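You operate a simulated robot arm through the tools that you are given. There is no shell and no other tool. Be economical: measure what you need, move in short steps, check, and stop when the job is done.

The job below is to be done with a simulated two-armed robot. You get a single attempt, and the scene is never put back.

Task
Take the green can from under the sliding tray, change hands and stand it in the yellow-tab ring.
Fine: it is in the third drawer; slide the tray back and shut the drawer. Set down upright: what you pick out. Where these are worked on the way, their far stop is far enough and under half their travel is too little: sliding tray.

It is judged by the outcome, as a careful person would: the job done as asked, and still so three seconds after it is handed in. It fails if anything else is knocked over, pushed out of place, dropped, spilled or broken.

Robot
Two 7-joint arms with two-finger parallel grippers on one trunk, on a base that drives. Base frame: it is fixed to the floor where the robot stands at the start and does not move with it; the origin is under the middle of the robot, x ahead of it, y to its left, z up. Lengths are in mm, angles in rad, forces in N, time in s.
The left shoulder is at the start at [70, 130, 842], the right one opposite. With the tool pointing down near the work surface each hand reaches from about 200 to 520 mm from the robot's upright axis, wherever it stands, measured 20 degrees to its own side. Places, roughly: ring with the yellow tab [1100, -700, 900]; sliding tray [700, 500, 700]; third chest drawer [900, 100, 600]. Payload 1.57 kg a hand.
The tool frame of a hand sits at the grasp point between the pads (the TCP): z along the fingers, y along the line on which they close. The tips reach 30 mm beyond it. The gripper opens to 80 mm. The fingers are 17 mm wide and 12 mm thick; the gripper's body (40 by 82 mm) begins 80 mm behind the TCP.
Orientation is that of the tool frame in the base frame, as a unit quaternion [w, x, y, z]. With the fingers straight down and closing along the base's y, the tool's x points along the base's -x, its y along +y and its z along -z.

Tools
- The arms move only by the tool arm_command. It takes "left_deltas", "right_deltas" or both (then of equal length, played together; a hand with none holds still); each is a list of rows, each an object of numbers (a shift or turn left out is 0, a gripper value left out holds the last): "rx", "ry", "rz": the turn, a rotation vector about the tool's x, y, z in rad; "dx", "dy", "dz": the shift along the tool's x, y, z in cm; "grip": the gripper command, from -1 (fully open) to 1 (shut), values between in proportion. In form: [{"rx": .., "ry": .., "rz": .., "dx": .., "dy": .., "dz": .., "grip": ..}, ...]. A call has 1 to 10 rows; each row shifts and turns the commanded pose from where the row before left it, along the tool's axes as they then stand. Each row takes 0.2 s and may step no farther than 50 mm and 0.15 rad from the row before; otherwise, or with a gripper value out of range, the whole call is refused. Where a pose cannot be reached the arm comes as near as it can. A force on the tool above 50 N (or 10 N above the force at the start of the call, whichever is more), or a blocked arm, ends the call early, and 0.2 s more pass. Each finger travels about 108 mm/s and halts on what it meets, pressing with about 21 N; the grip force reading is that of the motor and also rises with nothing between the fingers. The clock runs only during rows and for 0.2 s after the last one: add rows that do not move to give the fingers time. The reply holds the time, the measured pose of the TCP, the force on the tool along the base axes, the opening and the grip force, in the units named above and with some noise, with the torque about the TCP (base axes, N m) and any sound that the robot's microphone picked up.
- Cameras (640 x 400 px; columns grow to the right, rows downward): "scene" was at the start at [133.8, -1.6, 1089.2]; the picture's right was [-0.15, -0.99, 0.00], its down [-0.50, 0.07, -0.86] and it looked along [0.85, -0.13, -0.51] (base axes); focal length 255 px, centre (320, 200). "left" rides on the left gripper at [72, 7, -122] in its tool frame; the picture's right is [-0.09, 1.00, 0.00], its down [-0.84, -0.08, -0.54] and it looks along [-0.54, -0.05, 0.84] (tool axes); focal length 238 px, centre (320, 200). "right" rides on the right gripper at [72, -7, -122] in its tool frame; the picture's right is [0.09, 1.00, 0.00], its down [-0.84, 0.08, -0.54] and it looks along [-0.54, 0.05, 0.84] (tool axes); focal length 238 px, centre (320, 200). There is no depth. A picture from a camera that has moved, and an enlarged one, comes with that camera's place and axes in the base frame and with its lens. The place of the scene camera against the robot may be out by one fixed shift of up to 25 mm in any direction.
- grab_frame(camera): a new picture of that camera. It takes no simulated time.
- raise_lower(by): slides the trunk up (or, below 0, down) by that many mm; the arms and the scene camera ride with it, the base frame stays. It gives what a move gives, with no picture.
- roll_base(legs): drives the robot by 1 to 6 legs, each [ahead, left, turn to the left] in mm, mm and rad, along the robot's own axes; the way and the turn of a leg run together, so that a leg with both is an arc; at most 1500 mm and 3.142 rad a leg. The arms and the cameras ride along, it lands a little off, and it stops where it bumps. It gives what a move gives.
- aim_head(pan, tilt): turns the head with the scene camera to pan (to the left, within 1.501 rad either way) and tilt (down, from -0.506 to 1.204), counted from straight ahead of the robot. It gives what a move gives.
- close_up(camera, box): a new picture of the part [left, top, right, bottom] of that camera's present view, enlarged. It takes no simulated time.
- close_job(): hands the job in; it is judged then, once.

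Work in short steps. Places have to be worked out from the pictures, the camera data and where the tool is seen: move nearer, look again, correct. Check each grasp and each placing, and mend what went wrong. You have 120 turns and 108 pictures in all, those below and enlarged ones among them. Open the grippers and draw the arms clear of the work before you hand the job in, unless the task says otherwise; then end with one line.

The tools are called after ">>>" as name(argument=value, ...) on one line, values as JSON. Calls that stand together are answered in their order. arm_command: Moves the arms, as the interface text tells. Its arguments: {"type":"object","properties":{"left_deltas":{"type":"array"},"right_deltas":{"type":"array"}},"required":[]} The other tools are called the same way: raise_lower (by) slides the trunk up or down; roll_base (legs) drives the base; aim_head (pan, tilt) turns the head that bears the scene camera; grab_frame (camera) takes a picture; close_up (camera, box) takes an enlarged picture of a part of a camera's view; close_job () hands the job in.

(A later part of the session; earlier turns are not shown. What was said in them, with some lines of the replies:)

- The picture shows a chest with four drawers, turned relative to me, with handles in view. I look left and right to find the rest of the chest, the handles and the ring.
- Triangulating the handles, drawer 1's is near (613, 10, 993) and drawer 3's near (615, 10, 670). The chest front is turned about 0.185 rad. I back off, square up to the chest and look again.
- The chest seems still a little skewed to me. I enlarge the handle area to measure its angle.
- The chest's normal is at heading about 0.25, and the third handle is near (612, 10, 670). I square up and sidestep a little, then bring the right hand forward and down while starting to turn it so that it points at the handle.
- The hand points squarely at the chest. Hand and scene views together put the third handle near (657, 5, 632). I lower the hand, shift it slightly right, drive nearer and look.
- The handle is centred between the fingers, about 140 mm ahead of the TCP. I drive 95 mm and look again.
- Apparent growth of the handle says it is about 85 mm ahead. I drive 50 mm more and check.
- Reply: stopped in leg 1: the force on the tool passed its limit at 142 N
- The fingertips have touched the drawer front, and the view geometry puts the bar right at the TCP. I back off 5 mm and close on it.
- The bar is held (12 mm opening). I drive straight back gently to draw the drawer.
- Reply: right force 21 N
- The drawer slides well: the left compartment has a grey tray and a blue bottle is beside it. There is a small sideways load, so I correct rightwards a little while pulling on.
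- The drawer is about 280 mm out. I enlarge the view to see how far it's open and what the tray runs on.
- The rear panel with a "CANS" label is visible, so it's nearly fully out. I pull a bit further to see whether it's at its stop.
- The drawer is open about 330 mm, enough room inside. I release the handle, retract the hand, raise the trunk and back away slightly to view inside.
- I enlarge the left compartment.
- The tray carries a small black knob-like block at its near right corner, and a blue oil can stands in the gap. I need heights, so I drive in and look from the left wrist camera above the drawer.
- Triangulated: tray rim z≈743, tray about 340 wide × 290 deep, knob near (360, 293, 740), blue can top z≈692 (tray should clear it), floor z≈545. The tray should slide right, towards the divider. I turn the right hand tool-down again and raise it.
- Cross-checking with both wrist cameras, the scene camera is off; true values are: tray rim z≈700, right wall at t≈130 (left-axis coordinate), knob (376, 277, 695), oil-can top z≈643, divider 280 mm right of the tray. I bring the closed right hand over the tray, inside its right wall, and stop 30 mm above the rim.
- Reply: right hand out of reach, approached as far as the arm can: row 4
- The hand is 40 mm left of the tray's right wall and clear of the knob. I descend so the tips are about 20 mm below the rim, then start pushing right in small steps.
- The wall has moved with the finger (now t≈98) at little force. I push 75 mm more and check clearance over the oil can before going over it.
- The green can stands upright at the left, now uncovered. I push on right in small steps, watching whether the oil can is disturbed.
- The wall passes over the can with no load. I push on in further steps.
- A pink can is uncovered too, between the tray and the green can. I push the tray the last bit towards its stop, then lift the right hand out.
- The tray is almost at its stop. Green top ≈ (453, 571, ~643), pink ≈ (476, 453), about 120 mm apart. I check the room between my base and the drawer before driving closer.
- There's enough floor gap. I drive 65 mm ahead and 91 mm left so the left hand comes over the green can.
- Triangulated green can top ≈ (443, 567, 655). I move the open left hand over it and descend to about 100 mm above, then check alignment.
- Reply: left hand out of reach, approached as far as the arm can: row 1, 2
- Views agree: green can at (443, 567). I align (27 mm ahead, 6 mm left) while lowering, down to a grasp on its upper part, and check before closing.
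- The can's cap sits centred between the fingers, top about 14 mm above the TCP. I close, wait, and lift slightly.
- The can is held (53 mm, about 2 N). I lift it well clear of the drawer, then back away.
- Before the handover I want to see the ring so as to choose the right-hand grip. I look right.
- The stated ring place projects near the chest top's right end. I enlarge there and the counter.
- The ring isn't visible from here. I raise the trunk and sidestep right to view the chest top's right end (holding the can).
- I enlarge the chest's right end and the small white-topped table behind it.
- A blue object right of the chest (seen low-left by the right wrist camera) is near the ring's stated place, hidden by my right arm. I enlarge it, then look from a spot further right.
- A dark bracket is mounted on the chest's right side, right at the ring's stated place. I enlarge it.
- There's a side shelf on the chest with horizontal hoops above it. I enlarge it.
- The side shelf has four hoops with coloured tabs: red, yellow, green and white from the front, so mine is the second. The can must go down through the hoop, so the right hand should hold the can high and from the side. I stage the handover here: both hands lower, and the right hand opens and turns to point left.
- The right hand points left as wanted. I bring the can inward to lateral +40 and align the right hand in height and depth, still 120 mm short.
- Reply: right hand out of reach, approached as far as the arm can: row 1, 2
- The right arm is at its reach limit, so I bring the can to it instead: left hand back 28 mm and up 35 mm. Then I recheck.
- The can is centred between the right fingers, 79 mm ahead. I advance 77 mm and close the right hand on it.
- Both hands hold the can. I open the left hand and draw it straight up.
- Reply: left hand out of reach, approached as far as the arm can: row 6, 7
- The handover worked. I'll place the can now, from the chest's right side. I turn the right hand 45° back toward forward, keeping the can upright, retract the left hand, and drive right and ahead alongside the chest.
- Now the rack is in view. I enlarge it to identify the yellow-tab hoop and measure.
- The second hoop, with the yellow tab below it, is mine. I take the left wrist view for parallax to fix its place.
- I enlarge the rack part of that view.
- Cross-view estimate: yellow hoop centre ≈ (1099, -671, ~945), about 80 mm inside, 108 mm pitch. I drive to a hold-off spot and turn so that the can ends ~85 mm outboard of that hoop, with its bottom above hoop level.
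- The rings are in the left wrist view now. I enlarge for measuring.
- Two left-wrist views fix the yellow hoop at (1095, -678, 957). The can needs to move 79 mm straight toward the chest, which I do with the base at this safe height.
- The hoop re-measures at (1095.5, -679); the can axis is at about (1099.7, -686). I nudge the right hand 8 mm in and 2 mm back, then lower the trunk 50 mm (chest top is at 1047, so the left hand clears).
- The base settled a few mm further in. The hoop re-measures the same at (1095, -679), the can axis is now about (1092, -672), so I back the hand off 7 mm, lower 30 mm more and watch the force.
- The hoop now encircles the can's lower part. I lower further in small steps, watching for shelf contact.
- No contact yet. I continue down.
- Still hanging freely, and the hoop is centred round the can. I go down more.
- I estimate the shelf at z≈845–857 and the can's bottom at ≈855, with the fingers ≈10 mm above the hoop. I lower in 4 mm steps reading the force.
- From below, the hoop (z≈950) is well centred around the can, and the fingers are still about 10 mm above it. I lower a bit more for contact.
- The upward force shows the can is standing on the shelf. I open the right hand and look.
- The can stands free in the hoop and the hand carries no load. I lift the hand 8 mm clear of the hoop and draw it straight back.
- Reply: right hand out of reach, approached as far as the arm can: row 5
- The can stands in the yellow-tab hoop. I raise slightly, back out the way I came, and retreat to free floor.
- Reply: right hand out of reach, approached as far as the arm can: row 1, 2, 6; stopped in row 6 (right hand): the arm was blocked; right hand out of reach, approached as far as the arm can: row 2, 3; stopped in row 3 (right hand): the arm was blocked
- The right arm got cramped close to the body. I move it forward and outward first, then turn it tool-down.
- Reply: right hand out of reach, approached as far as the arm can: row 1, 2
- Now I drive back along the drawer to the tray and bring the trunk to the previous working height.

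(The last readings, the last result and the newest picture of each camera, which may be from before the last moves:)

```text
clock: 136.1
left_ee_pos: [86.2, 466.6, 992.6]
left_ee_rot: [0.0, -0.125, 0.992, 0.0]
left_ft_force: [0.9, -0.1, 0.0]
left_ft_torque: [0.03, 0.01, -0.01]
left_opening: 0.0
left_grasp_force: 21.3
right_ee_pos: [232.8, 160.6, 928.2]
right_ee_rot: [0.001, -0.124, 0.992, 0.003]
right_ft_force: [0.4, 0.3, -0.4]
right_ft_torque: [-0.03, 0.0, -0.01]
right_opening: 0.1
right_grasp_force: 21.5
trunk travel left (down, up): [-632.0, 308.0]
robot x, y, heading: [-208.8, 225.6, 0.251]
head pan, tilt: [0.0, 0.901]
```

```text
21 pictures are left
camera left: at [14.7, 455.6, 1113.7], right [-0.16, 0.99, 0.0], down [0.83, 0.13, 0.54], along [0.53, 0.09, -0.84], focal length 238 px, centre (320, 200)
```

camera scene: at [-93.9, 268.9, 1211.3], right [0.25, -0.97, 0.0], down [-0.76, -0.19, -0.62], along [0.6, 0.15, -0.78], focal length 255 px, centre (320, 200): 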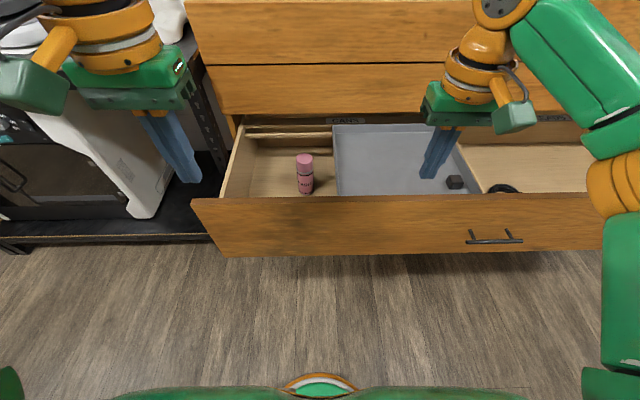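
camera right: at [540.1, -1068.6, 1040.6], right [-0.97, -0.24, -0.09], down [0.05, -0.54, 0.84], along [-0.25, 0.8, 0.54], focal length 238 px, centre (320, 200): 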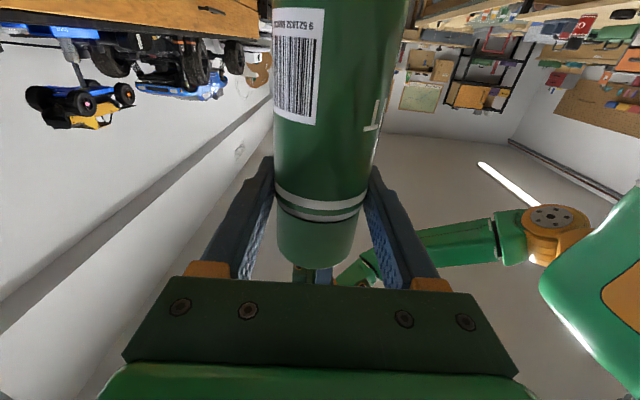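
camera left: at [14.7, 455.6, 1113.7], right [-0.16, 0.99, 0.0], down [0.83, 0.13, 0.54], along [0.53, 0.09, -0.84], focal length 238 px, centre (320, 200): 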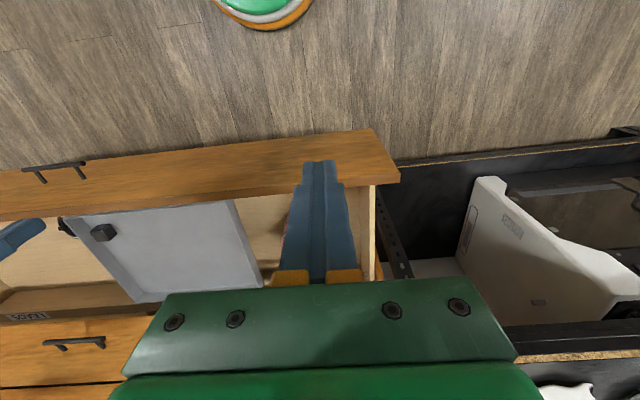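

Pink can untouched, tray as I left it. I drive in, moving the right hand aside, and bring the closed left hand over the tray's left part.

>>> arm_command(right_deltas=[{"dx": 3, "dy": -3.5}, {"dx": 3, "dy": -3.5}, {"dx": 3, "dy": -3.5}, {"dx": 3, "dy": -3.5}])

>>> roll_base(legs=[[250, 0, 0]])

>>> arm_command(left_deltas=[{"dx": -0.6, "dy": -4.8}, {"dx": -0.6, "dy": -4.8}, {"dx": -0.6, "dy": -4.8}, {"dx": -0.6, "dy": -4.8}, {"dx": -0.6, "dy": -4.8}, {"dz": 4}, {"dz": 4}, {"dz": 4}, {"dz": 4}, {"dz": 4}])

>>> grab_frame(camera="left")

```text
clock: 137.1
left_ee_pos: [84.1, 465.4, 992.6]
left_ee_rot: [0.001, -0.125, 0.992, 0.001]
left_ft_force: [-0.6, -0.1, -0.5]
left_ft_torque: [0.0, -0.02, 0.01]
left_opening: 0.1
left_grasp_force: 21.3
right_ee_pos: [148.1, -3.8, 926.3]
right_ee_rot: [0.001, -0.125, 0.992, 0.005]
right_ft_force: [-0.3, -1.2, 0.5]
right_ft_torque: [-0.01, -0.04, -0.01]
right_opening: 0.0
right_grasp_force: 20.8
trunk travel left (down, up): [-632.0, 308.0]
robot x, y, heading: [-208.0, 227.3, 0.253]
head pan, tilt: [0.0, 0.901]
```

```text
clock: 138.9
left_ee_pos: [326.5, 528.5, 991.8]
left_ee_rot: [0.0, -0.125, 0.992, 0.002]
left_ft_force: [-0.2, -0.5, -0.7]
left_ft_torque: [0.0, -0.01, -0.02]
left_opening: 0.0
left_grasp_force: 20.7
right_ee_pos: [390.7, 58.0, 925.8]
right_ee_rot: [0.002, -0.124, 0.992, 0.003]
right_ft_force: [-0.6, 0.5, -0.6]
right_ft_torque: [0.0, 0.02, -0.01]
right_opening: 0.0
right_grasp_force: 21.2
trunk travel left (down, up): [-632.0, 308.0]
robot x, y, heading: [35.0, 285.9, 0.252]
head pan, tilt: [0.0, 0.901]
```

```text
clock: 141.1
left_ee_pos: [391.4, 330.3, 783.0]
left_ee_rot: [0.0, -0.126, 0.992, -0.001]
left_ft_force: [-0.8, 0.9, 0.2]
left_ft_torque: [-0.02, -0.01, 0.0]
left_opening: 0.2
left_grasp_force: 21.3
left hand out of reach, approached as far as the arm can: row 5
right_ee_pos: [391.4, 59.1, 926.2]
right_ee_rot: [0.001, -0.123, 0.992, 0.002]
right_ft_force: [0.8, -0.2, -0.3]
right_ft_torque: [0.01, 0.02, -0.02]
right_opening: 0.0
right_grasp_force: 21.1
trunk travel left (down, up): [-632.0, 308.0]
robot x, y, heading: [31.6, 289.4, 0.253]
head pan, tilt: [0.0, 0.901]
```

```text
20 pictures are left
camera left: at [321.2, 318.4, 905.0], right [-0.16, 0.99, 0.0], down [0.83, 0.13, 0.54], along [0.54, 0.09, -0.84], focal length 238 px, centre (320, 200)
```

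left: 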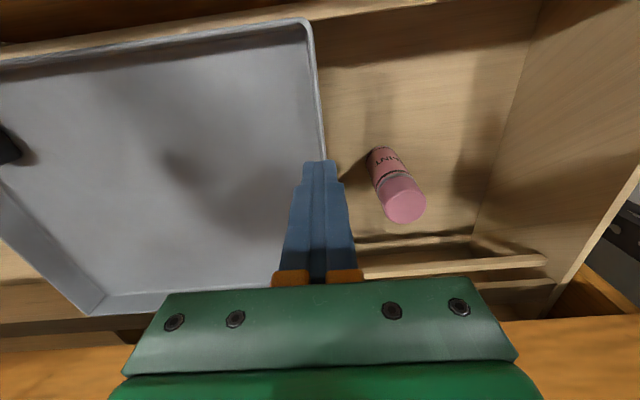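

The tray's left wall is at t≈225, directly below the finger. I move 35 mm right, inside it, descend to 20 mm below rim, and push left in gentle steps.

>>> arm_command(left_deltas=[{"dy": -3.5}, {"dz": 2.5}, {"dz": 2.5}, {"dz": 2.3}, {}, {"dy": 1.5}, {"dy": 1.5}, {"dy": 1.5}, {"dy": 1.5}, {}])

>>> grab_frame(camera="left")

```text
clock: 143.3
left_ee_pos: [387.8, 355.5, 712.3]
left_ee_rot: [0.0, -0.124, 0.992, 0.001]
left_ft_force: [0.9, -0.5, 0.2]
left_ft_torque: [0.01, -0.02, 0.0]
left_opening: 0.2
left_grasp_force: 20.4
right_ee_pos: [392.1, 57.8, 925.5]
right_ee_rot: [0.001, -0.124, 0.992, 0.003]
right_ft_force: [0.1, 0.3, -1.1]
right_ft_torque: [-0.01, 0.03, 0.03]
right_opening: 0.0
right_grasp_force: 21.1
trunk travel left (down, up): [-632.0, 308.0]
robot x, y, heading: [28.0, 287.8, 0.254]
head pan, tilt: [0.0, 0.901]
```

```text
19 pictures are left
camera left: at [316.0, 343.2, 833.0], right [-0.16, 0.99, 0.0], down [0.83, 0.13, 0.54], along [0.53, 0.09, -0.84], focal length 238 px, centre (320, 200)
```

left: 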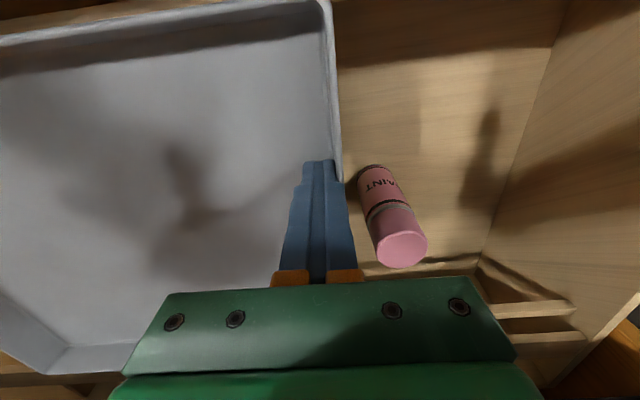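

The finger bears on the wall and the tray is moving. I push on 120 mm.

>>> arm_command(left_deltas=[{"dy": 2}, {"dy": 2}, {"dy": 2}, {"dy": 2}, {"dy": 2}, {"dy": 2}, {}])

>>> grab_frame(camera="left")

```text
clock: 144.9
left_ee_pos: [357.0, 470.9, 711.8]
left_ee_rot: [0.001, -0.124, 0.992, 0.001]
left_ft_force: [0.2, 0.2, 0.3]
left_ft_torque: [0.02, 0.01, 0.0]
left_opening: 0.0
left_grasp_force: 20.6
right_ee_pos: [393.2, 59.4, 926.2]
right_ee_rot: [0.001, -0.123, 0.992, 0.002]
right_ft_force: [-0.4, 0.1, 0.2]
right_ft_torque: [0.01, -0.04, 0.01]
right_opening: 0.2
right_grasp_force: 21.3
trunk travel left (down, up): [-632.0, 308.0]
robot x, y, heading: [30.1, 282.9, 0.25]
head pan, tilt: [0.0, 0.901]
```

```text
18 pictures are left
camera left: at [286.4, 459.2, 833.8], right [-0.16, 0.99, 0.0], down [0.83, 0.13, 0.54], along [0.53, 0.09, -0.84], focal length 238 px, centre (320, 200)
```

left: 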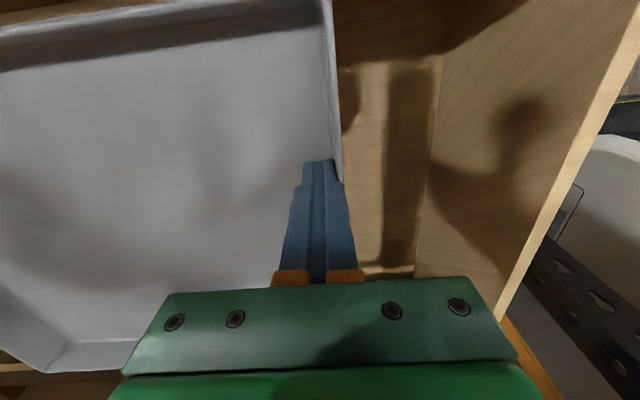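

The tray slides freely over the pink can. I push the remaining ~105 mm, slower at the end.

>>> arm_command(left_deltas=[{"dy": 2}, {"dy": 2}, {"dy": 2}, {"dy": 1.5}, {"dy": 1}, {"dy": 0.7}, {"dy": 0.5}, {"dy": 0.4}, {}])

>>> grab_frame(camera="left")

```text
clock: 146.9
left_ee_pos: [332.2, 568.8, 713.4]
left_ee_rot: [0.0, -0.123, 0.992, 0.0]
left_ft_force: [-0.3, 0.1, 0.7]
left_ft_torque: [-0.03, 0.02, 0.02]
left_opening: 0.1
left_grasp_force: 21.1
right_ee_pos: [391.9, 58.8, 926.2]
right_ee_rot: [0.001, -0.124, 0.992, 0.003]
right_ft_force: [-0.5, 1.3, -0.7]
right_ft_torque: [-0.02, -0.01, 0.02]
right_opening: 0.2
right_grasp_force: 21.0
trunk travel left (down, up): [-632.0, 308.0]
robot x, y, heading: [28.6, 288.3, 0.254]
head pan, tilt: [0.0, 0.901]
```

```text
17 pictures are left
camera left: at [261.2, 557.3, 833.8], right [-0.16, 0.99, 0.0], down [0.83, 0.13, 0.54], along [0.54, 0.09, -0.84], focal length 238 px, centre (320, 200)
```

left: 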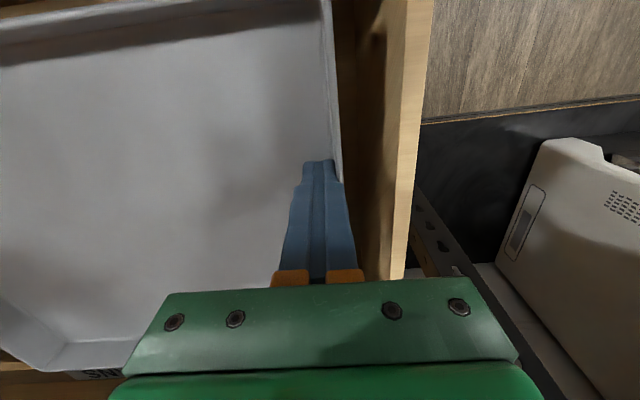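

A small gap remains at the left. I push on in 4 mm steps until the stop is felt.

>>> arm_command(left_deltas=[{"dy": 0.4}, {"dy": 0.4}, {"dy": 0.4}, {}])

>>> grab_frame(camera="left")

```text
clock: 147.9
left_ee_pos: [330.7, 576.9, 712.3]
left_ee_rot: [-0.001, -0.123, 0.992, 0.001]
left_ft_force: [1.1, -16.9, -6.6]
left_ft_torque: [-0.34, -0.1, 0.13]
left_opening: 0.1
left_grasp_force: 21.0
right_ee_pos: [393.4, 53.9, 925.6]
right_ee_rot: [0.0, -0.123, 0.992, 0.004]
right_ft_force: [-0.2, 0.0, 0.3]
right_ft_torque: [0.0, 0.01, 0.01]
right_opening: 0.0
right_grasp_force: 21.0
trunk travel left (down, up): [-632.0, 308.0]
robot x, y, heading: [32.1, 286.9, 0.246]
head pan, tilt: [0.0, 0.901]
```

```text
16 pictures are left
camera left: at [259.8, 565.0, 833.9], right [-0.15, 0.99, 0.0], down [0.83, 0.13, 0.54], along [0.53, 0.09, -0.84], focal length 238 px, centre (320, 200)
```

left: 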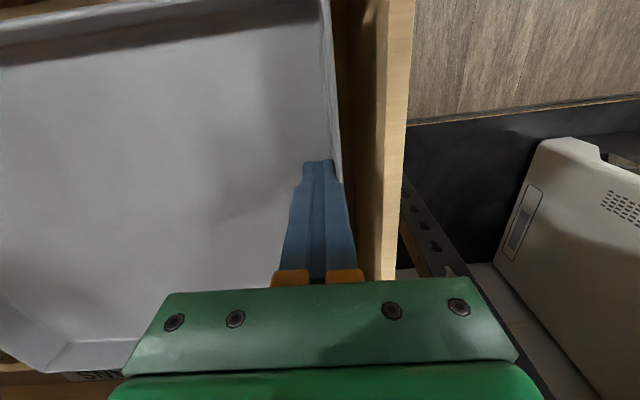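

The stop is felt (17 N), so the tray is back. I relax, lift the left hand out, back away, and sidestep to face the handle.

>>> arm_command(left_deltas=[{"dy": -1}, {"dz": -4}, {"dz": -4}, {"dz": -4}, {"dz": -4}, {"dx": 3}, {"dx": 3}])

>>> roll_base(legs=[[-330, 0, 0], [0, -270, 0]])

>>> arm_command(right_deltas=[{"dx": -3.6, "dy": 3.2}, {"dx": -3.6, "dy": 3.2}, {"dx": -3.6, "dy": 3.2}, {"dx": -3.6, "dy": 3.2}, {"dx": -3.6, "dy": 3.2}, {"dz": 4.5}, {"dz": 4}, {}])

>>> grab_frame(camera="scene")

```text
clock: 149.5
left_ee_pos: [272.5, 555.1, 872.3]
left_ee_rot: [0.001, -0.125, 0.992, 0.0]
left_ft_force: [0.0, -0.5, -0.9]
left_ft_torque: [0.02, 0.01, -0.01]
left_opening: 0.1
left_grasp_force: 21.3
right_ee_pos: [391.3, 58.2, 926.9]
right_ee_rot: [0.001, -0.124, 0.992, 0.003]
right_ft_force: [0.6, 0.2, -2.0]
right_ft_torque: [0.03, 0.03, 0.0]
right_opening: 0.2
right_grasp_force: 20.7
trunk travel left (down, up): [-632.0, 308.0]
robot x, y, heading: [28.5, 289.9, 0.249]
head pan, tilt: [0.0, 0.901]
```

```text
clock: 153.2
left_ee_pos: [24.0, 214.2, 872.5]
left_ee_rot: [0.0, -0.126, 0.992, 0.0]
left_ft_force: [-0.6, -0.2, -0.3]
left_ft_torque: [-0.01, 0.0, 0.0]
left_opening: 0.3
left_grasp_force: 20.9
right_ee_pos: [140.6, -283.3, 927.0]
right_ee_rot: [0.002, -0.124, 0.992, 0.003]
right_ft_force: [0.7, 0.8, -0.7]
right_ft_torque: [-0.01, -0.01, 0.0]
right_opening: 0.0
right_grasp_force: 21.1
trunk travel left (down, up): [-632.0, 308.0]
robot x, y, heading: [-218.5, -54.6, 0.253]
head pan, tilt: [0.0, 0.901]
```

```text
clock: 155.0
left_ee_pos: [22.6, 214.6, 871.4]
left_ee_rot: [0.0, -0.125, 0.992, 0.0]
left_ft_force: [1.2, -0.1, 0.0]
left_ft_torque: [0.0, 0.0, -0.01]
left_opening: 0.3
left_grasp_force: 20.8
right_ee_pos: [272.4, -86.8, 843.1]
right_ee_rot: [0.002, -0.125, 0.992, 0.003]
right_ft_force: [-0.8, -0.6, 0.0]
right_ft_torque: [-0.02, 0.02, 0.0]
right_opening: 0.0
right_grasp_force: 21.1
right hand out of reach, approached as far as the arm can: row 5
trunk travel left (down, up): [-632.0, 308.0]
robot x, y, heading: [-216.9, -54.3, 0.245]
head pan, tilt: [0.0, 0.901]
```

```text
15 pictures are left
camera scene: at [-103.0, -10.7, 1211.3], right [0.25, -0.97, 0.0], down [-0.76, -0.19, -0.62], along [0.6, 0.15, -0.78], focal length 255 px, centre (320, 200)
```

scene: 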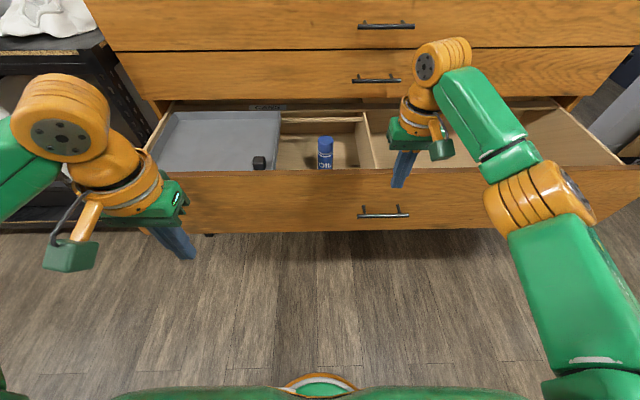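

The tray is back and the oil can upright. I turn the right hand to point forward, then lower the trunk so the closed tips face the panel just above the handle.

>>> arm_command(right_deltas=[{"ry": -0.1428}, {"ry": -0.1428}, {"ry": -0.1428}, {"ry": -0.1428}, {"ry": -0.1428}, {"ry": -0.1428}, {"ry": -0.1428}, {"ry": -0.1428}, {"ry": -0.1428}, {"ry": -0.1428}])

>>> arm_command(right_deltas=[{"ry": -0.1428}, {}])

>>> raise_lower(by=-150)

>>> grab_frame(camera="scene")

```text
clock: 157.2
left_ee_pos: [24.2, 215.1, 871.0]
left_ee_rot: [0.0, -0.126, 0.992, 0.001]
left_ft_force: [0.8, -0.3, -0.2]
left_ft_torque: [-0.02, 0.01, -0.04]
left_opening: 0.2
left_grasp_force: 21.3
right_ee_pos: [272.0, -87.9, 842.9]
right_ee_rot: [0.652, -0.092, 0.748, 0.084]
right_ft_force: [0.2, -0.3, 0.0]
right_ft_torque: [-0.03, 0.0, 0.02]
right_opening: 0.0
right_grasp_force: 20.9
trunk travel left (down, up): [-632.0, 308.0]
robot x, y, heading: [-220.9, -54.5, 0.251]
head pan, tilt: [0.0, 0.901]
```

```text
clock: 157.8
left_ee_pos: [23.3, 214.5, 870.6]
left_ee_rot: [0.0, -0.125, 0.992, 0.001]
left_ft_force: [0.8, -1.2, 0.4]
left_ft_torque: [0.02, 0.01, 0.0]
left_opening: 0.1
left_grasp_force: 21.4
right_ee_pos: [272.5, -87.3, 842.2]
right_ee_rot: [0.703, -0.086, 0.7, 0.091]
right_ft_force: [-0.6, 0.1, 0.3]
right_ft_torque: [0.01, 0.03, 0.02]
right_opening: 0.0
right_grasp_force: 21.1
trunk travel left (down, up): [-632.0, 308.0]
robot x, y, heading: [-215.9, -52.9, 0.248]
head pan, tilt: [0.0, 0.901]
```

```text
clock: 159.6
left_ee_pos: [22.9, 214.2, 721.6]
left_ee_rot: [0.0, -0.125, 0.992, 0.001]
left_ft_force: [0.4, -0.4, -0.1]
left_ft_torque: [-0.01, 0.01, -0.02]
left_opening: 0.1
left_grasp_force: 20.6
right_ee_pos: [273.0, -87.1, 694.1]
right_ee_rot: [0.702, -0.086, 0.701, 0.09]
right_ft_force: [0.3, 0.3, 0.2]
right_ft_torque: [0.0, 0.0, -0.01]
right_opening: 0.0
right_grasp_force: 21.4
trunk travel left (down, up): [-482.0, 458.0]
robot x, y, heading: [-217.3, -54.1, 0.251]
head pan, tilt: [0.0, 0.901]
```

```text
14 pictures are left
camera scene: at [-102.7, -11.0, 1061.3], right [0.25, -0.97, 0.0], down [-0.76, -0.19, -0.62], along [0.6, 0.15, -0.78], focal length 255 px, centre (320, 200)
```

scene: 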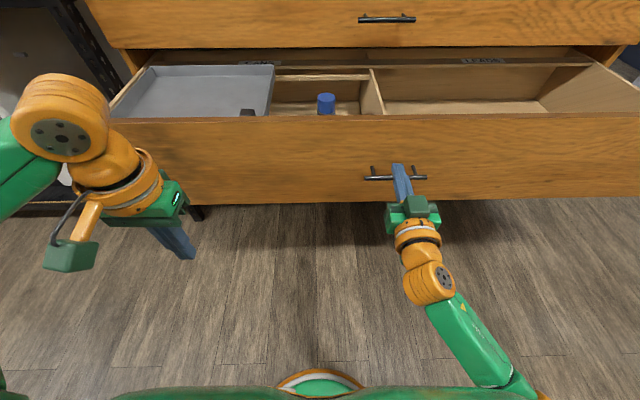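

The hand is just above the handle, ~58 mm short of the panel. I drive up to it and push the drawer in most of the way.

>>> roll_base(legs=[[50, 0, 0]])

>>> roll_base(legs=[[150, 0, 0]])

>>> grab_frame(camera="scene")

```text
clock: 160.5
left_ee_pos: [71.6, 226.3, 720.3]
left_ee_rot: [0.0, -0.125, 0.992, 0.001]
left_ft_force: [0.2, 0.2, 0.4]
left_ft_torque: [0.01, 0.04, -0.02]
left_opening: 0.0
left_grasp_force: 21.1
right_ee_pos: [321.0, -73.6, 692.3]
right_ee_rot: [0.702, -0.086, 0.701, 0.09]
right_ft_force: [0.0, 0.9, 0.0]
right_ft_torque: [0.0, -0.03, -0.02]
right_opening: 0.0
right_grasp_force: 20.7
trunk travel left (down, up): [-482.0, 458.0]
robot x, y, heading: [-169.9, -42.4, 0.253]
head pan, tilt: [0.0, 0.901]
```

```text
clock: 161.9
left_ee_pos: [216.8, 263.9, 721.3]
left_ee_rot: [-0.001, -0.125, 0.992, 0.002]
left_ft_force: [0.2, -0.2, -0.1]
left_ft_torque: [0.0, 0.0, -0.02]
left_opening: 0.1
left_grasp_force: 21.4
right_ee_pos: [466.0, -37.7, 691.9]
right_ee_rot: [0.702, -0.086, 0.701, 0.089]
right_ft_force: [-0.6, -0.4, 0.3]
right_ft_torque: [0.01, -0.01, -0.04]
right_opening: 0.1
right_grasp_force: 20.8
trunk travel left (down, up): [-482.0, 458.0]
robot x, y, heading: [-22.8, -8.3, 0.249]
head pan, tilt: [0.0, 0.901]
```

```text
13 pictures are left
camera scene: at [91.5, 38.7, 1061.2], right [0.25, -0.97, 0.0], down [-0.76, -0.19, -0.62], along [0.6, 0.15, -0.78], focal length 255 px, centre (320, 200)
```

scene: 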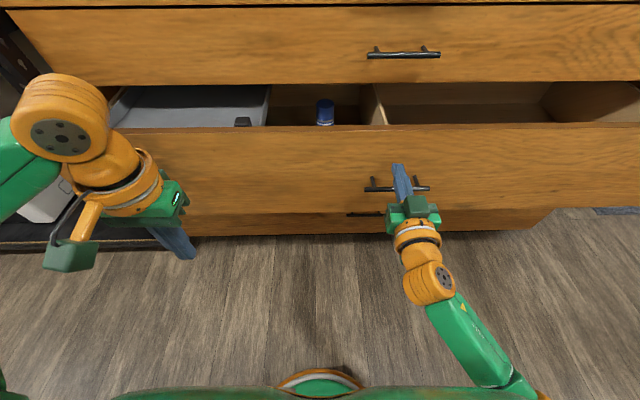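

The drawer is closing smoothly, about 190 mm remains. I drive 150, then finish gently.

>>> roll_base(legs=[[150, 0, 0]])

>>> roll_base(legs=[[30, 0, 0]])

>>> grab_frame(camera="scene")

```text
clock: 163.2
left_ee_pos: [362.3, 301.2, 721.0]
left_ee_rot: [0.0, -0.125, 0.992, 0.0]
left_ft_force: [0.3, -0.2, -0.4]
left_ft_torque: [-0.02, 0.01, -0.01]
left_opening: 0.1
left_grasp_force: 20.8
right_ee_pos: [610.3, 0.1, 692.2]
right_ee_rot: [0.702, -0.086, 0.701, 0.089]
right_ft_force: [-0.6, 0.0, -0.4]
right_ft_torque: [0.02, -0.04, 0.03]
right_opening: 0.0
right_grasp_force: 21.1
trunk travel left (down, up): [-482.0, 458.0]
robot x, y, heading: [121.5, 34.9, 0.248]
head pan, tilt: [0.0, 0.901]
```

```text
clock: 164.1
left_ee_pos: [391.9, 307.0, 722.0]
left_ee_rot: [0.0, -0.125, 0.992, 0.001]
left_ft_force: [0.1, -0.6, -0.7]
left_ft_torque: [0.04, -0.01, 0.01]
left_opening: 0.0
left_grasp_force: 20.9
right_ee_pos: [639.2, 6.0, 692.2]
right_ee_rot: [0.702, -0.085, 0.701, 0.089]
right_ft_force: [-0.3, -1.0, 0.8]
right_ft_torque: [-0.03, -0.04, -0.04]
right_opening: 0.0
right_grasp_force: 21.1
trunk travel left (down, up): [-482.0, 458.0]
robot x, y, heading: [149.6, 39.1, 0.25]
head pan, tilt: [0.0, 0.901]
```

```text
12 pictures are left
camera scene: at [265.6, 83.1, 1061.2], right [0.25, -0.97, 0.0], down [-0.76, -0.19, -0.62], along [0.6, 0.15, -0.78], focal length 255 px, centre (320, 200)
```

scene: 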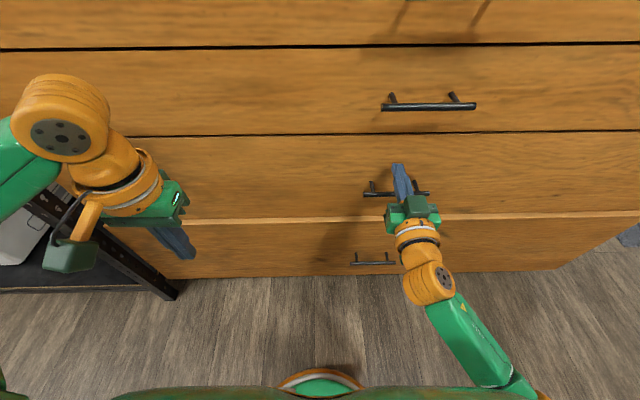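

About 10 mm remains. I finish with the arm in small steps until the stop is felt.

>>> arm_command(right_deltas=[{"dz": 0.5}, {"dz": 0.4}, {"dz": 0.3}, {"dz": 0.3}, {}])

```text
clock: 165.3
left_ee_pos: [389.6, 307.6, 723.3]
left_ee_rot: [0.001, -0.124, 0.992, 0.001]
left_ft_force: [-0.1, 0.0, 0.2]
left_ft_torque: [0.01, 0.0, 0.01]
left_opening: 0.2
left_grasp_force: 21.3
right_ee_pos: [651.1, 9.0, 693.5]
right_ee_rot: [0.702, -0.085, 0.701, 0.09]
right_ft_force: [-25.5, -4.0, -13.3]
right_ft_torque: [-0.23, 0.46, 0.27]
right_opening: 0.0
right_grasp_force: 20.8
trunk travel left (down, up): [-482.0, 458.0]
robot x, y, heading: [146.7, 39.5, 0.247]
head pan, tilt: [0.0, 0.901]
```

The drawer is at its closed stop (25 N). I draw back, open the grippers and check the front.

>>> arm_command(right_deltas=[{"dz": -1.5}, {"dz": -4, "grip": -1}, {}, {}], left_deltas=[{}, {"grip": -1}, {}, {}])

>>> roll_base(legs=[[-320, 0, 0]])

>>> aim_head(pan=0.0, tilt=0.6)

>>> grab_frame(camera="scene")

```text
clock: 166.3
left_ee_pos: [391.6, 309.6, 721.9]
left_ee_rot: [-0.001, -0.125, 0.992, 0.001]
left_ft_force: [0.0, 0.3, -0.2]
left_ft_torque: [-0.02, -0.02, 0.01]
left_opening: 79.9
left_grasp_force: 0.1
right_ee_pos: [600.9, -3.1, 693.3]
right_ee_rot: [0.703, -0.085, 0.701, 0.089]
right_ft_force: [-0.5, 0.0, -1.1]
right_ft_torque: [-0.05, 0.01, -0.01]
right_opening: 80.0
right_grasp_force: 0.1
trunk travel left (down, up): [-482.0, 458.0]
robot x, y, heading: [146.4, 40.0, 0.254]
head pan, tilt: [0.0, 0.901]
```

```text
clock: 168.4
left_ee_pos: [79.1, 230.1, 721.3]
left_ee_rot: [-0.001, -0.126, 0.992, 0.002]
left_ft_force: [-0.2, -0.3, 0.2]
left_ft_torque: [-0.01, -0.01, 0.0]
left_opening: 79.8
left_grasp_force: 0.0
right_ee_pos: [290.7, -82.2, 693.4]
right_ee_rot: [0.702, -0.086, 0.701, 0.09]
right_ft_force: [0.1, -0.4, 0.3]
right_ft_torque: [-0.02, 0.01, -0.01]
right_opening: 79.8
right_grasp_force: 0.1
trunk travel left (down, up): [-482.0, 458.0]
robot x, y, heading: [-158.6, -40.5, 0.247]
head pan, tilt: [0.0, 0.901]
```

```text
clock: 169.2
left_ee_pos: [78.4, 229.2, 722.4]
left_ee_rot: [0.0, -0.127, 0.992, 0.0]
left_ft_force: [0.1, 0.6, 0.2]
left_ft_torque: [0.0, -0.01, 0.01]
left_opening: 79.6
left_grasp_force: 0.0
right_ee_pos: [290.2, -83.0, 692.8]
right_ee_rot: [0.702, -0.087, 0.701, 0.091]
right_ft_force: [0.5, -0.3, -0.4]
right_ft_torque: [-0.03, -0.01, -0.03]
right_opening: 79.9
right_grasp_force: 0.1
trunk travel left (down, up): [-482.0, 458.0]
robot x, y, heading: [-162.4, -41.4, 0.248]
head pan, tilt: [0.0, 0.6]
```

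```text
11 pictures are left
camera scene: at [-33.6, 6.7, 1086.0], right [0.25, -0.97, 0.0], down [-0.55, -0.14, -0.82], along [0.8, 0.21, -0.57], focal length 255 px, centre (320, 200)
```

scene: 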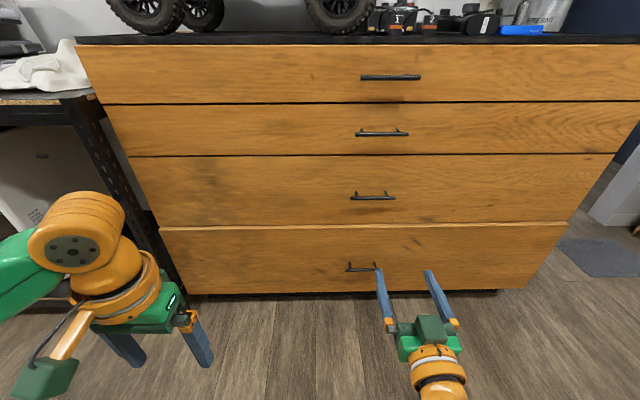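

The drawer is flush. For a last check of the can, I drive right and look at the rack.

>>> roll_base(legs=[[0, -1150, 0]])

>>> raise_lower(by=250)

>>> aim_head(pan=0.2, tilt=0.4)

>>> grab_frame(camera="scene")

```text
clock: 175.1
left_ee_pos: [367.0, -886.3, 720.4]
left_ee_rot: [0.0, -0.126, 0.992, 0.0]
left_ft_force: [0.1, 0.3, 0.1]
left_ft_torque: [0.0, 0.0, -0.02]
left_opening: 79.8
left_grasp_force: 0.1
right_ee_pos: [577.7, -1197.9, 693.1]
right_ee_rot: [0.702, -0.086, 0.701, 0.09]
right_ft_force: [0.7, 0.1, 0.3]
right_ft_torque: [0.04, 0.0, 0.04]
right_opening: 80.0
right_grasp_force: 0.0
trunk travel left (down, up): [-482.0, 458.0]
robot x, y, heading: [124.3, -1152.1, 0.251]
head pan, tilt: [0.0, 0.6]
```

```text
clock: 177.7
left_ee_pos: [367.6, -888.1, 971.9]
left_ee_rot: [0.0, -0.125, 0.992, 0.001]
left_ft_force: [0.6, -0.5, -0.5]
left_ft_torque: [-0.01, 0.0, -0.03]
left_opening: 80.2
left_grasp_force: 0.1
right_ee_pos: [577.6, -1199.8, 943.0]
right_ee_rot: [0.702, -0.086, 0.701, 0.091]
right_ft_force: [0.5, -0.2, 0.2]
right_ft_torque: [0.03, 0.02, -0.02]
right_opening: 80.1
right_grasp_force: 0.1
trunk travel left (down, up): [-732.0, 208.0]
robot x, y, heading: [123.0, -1157.8, 0.254]
head pan, tilt: [0.0, 0.6]
```

```text
clock: 178.4
left_ee_pos: [367.2, -887.7, 970.5]
left_ee_rot: [-0.001, -0.125, 0.992, 0.0]
left_ft_force: [0.9, -0.1, -1.1]
left_ft_torque: [-0.03, -0.01, 0.0]
left_opening: 80.1
left_grasp_force: 0.0
right_ee_pos: [577.3, -1199.5, 943.3]
right_ee_rot: [0.702, -0.086, 0.701, 0.09]
right_ft_force: [-0.5, 0.4, 0.0]
right_ft_torque: [0.01, 0.0, 0.0]
right_opening: 80.1
right_grasp_force: 0.1
trunk travel left (down, up): [-732.0, 208.0]
robot x, y, heading: [125.2, -1155.3, 0.252]
head pan, tilt: [0.201, 0.4]
```

```text
10 pictures are left
camera scene: at [251.3, -1090.9, 1354.2], right [0.44, -0.9, 0.0], down [-0.35, -0.17, -0.92], along [0.83, 0.4, -0.39], focal length 255 px, centre (320, 200)
```

scene: 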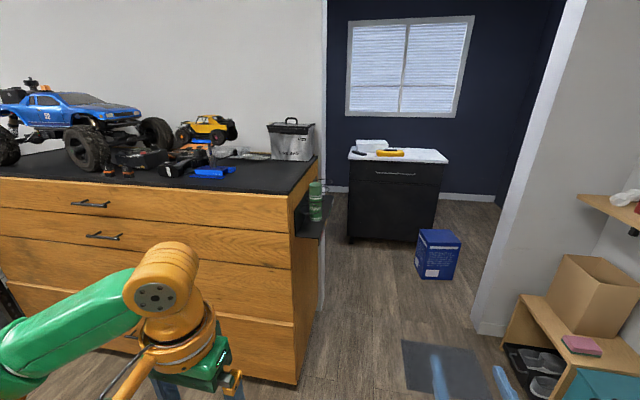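

The can stands upright in the rack, the drawer is shut, the grippers are open and the arms are clear. I hand in.

>>> close_job()

```text
The job is handed in.
```

The green can was handed from the left to the right hand and now stands upright in the yellow-tab ring on the chest's side shelf. The tray is back at its stop, the third drawer is shut, and nothing else was knocked over or moved out of place that I could see.
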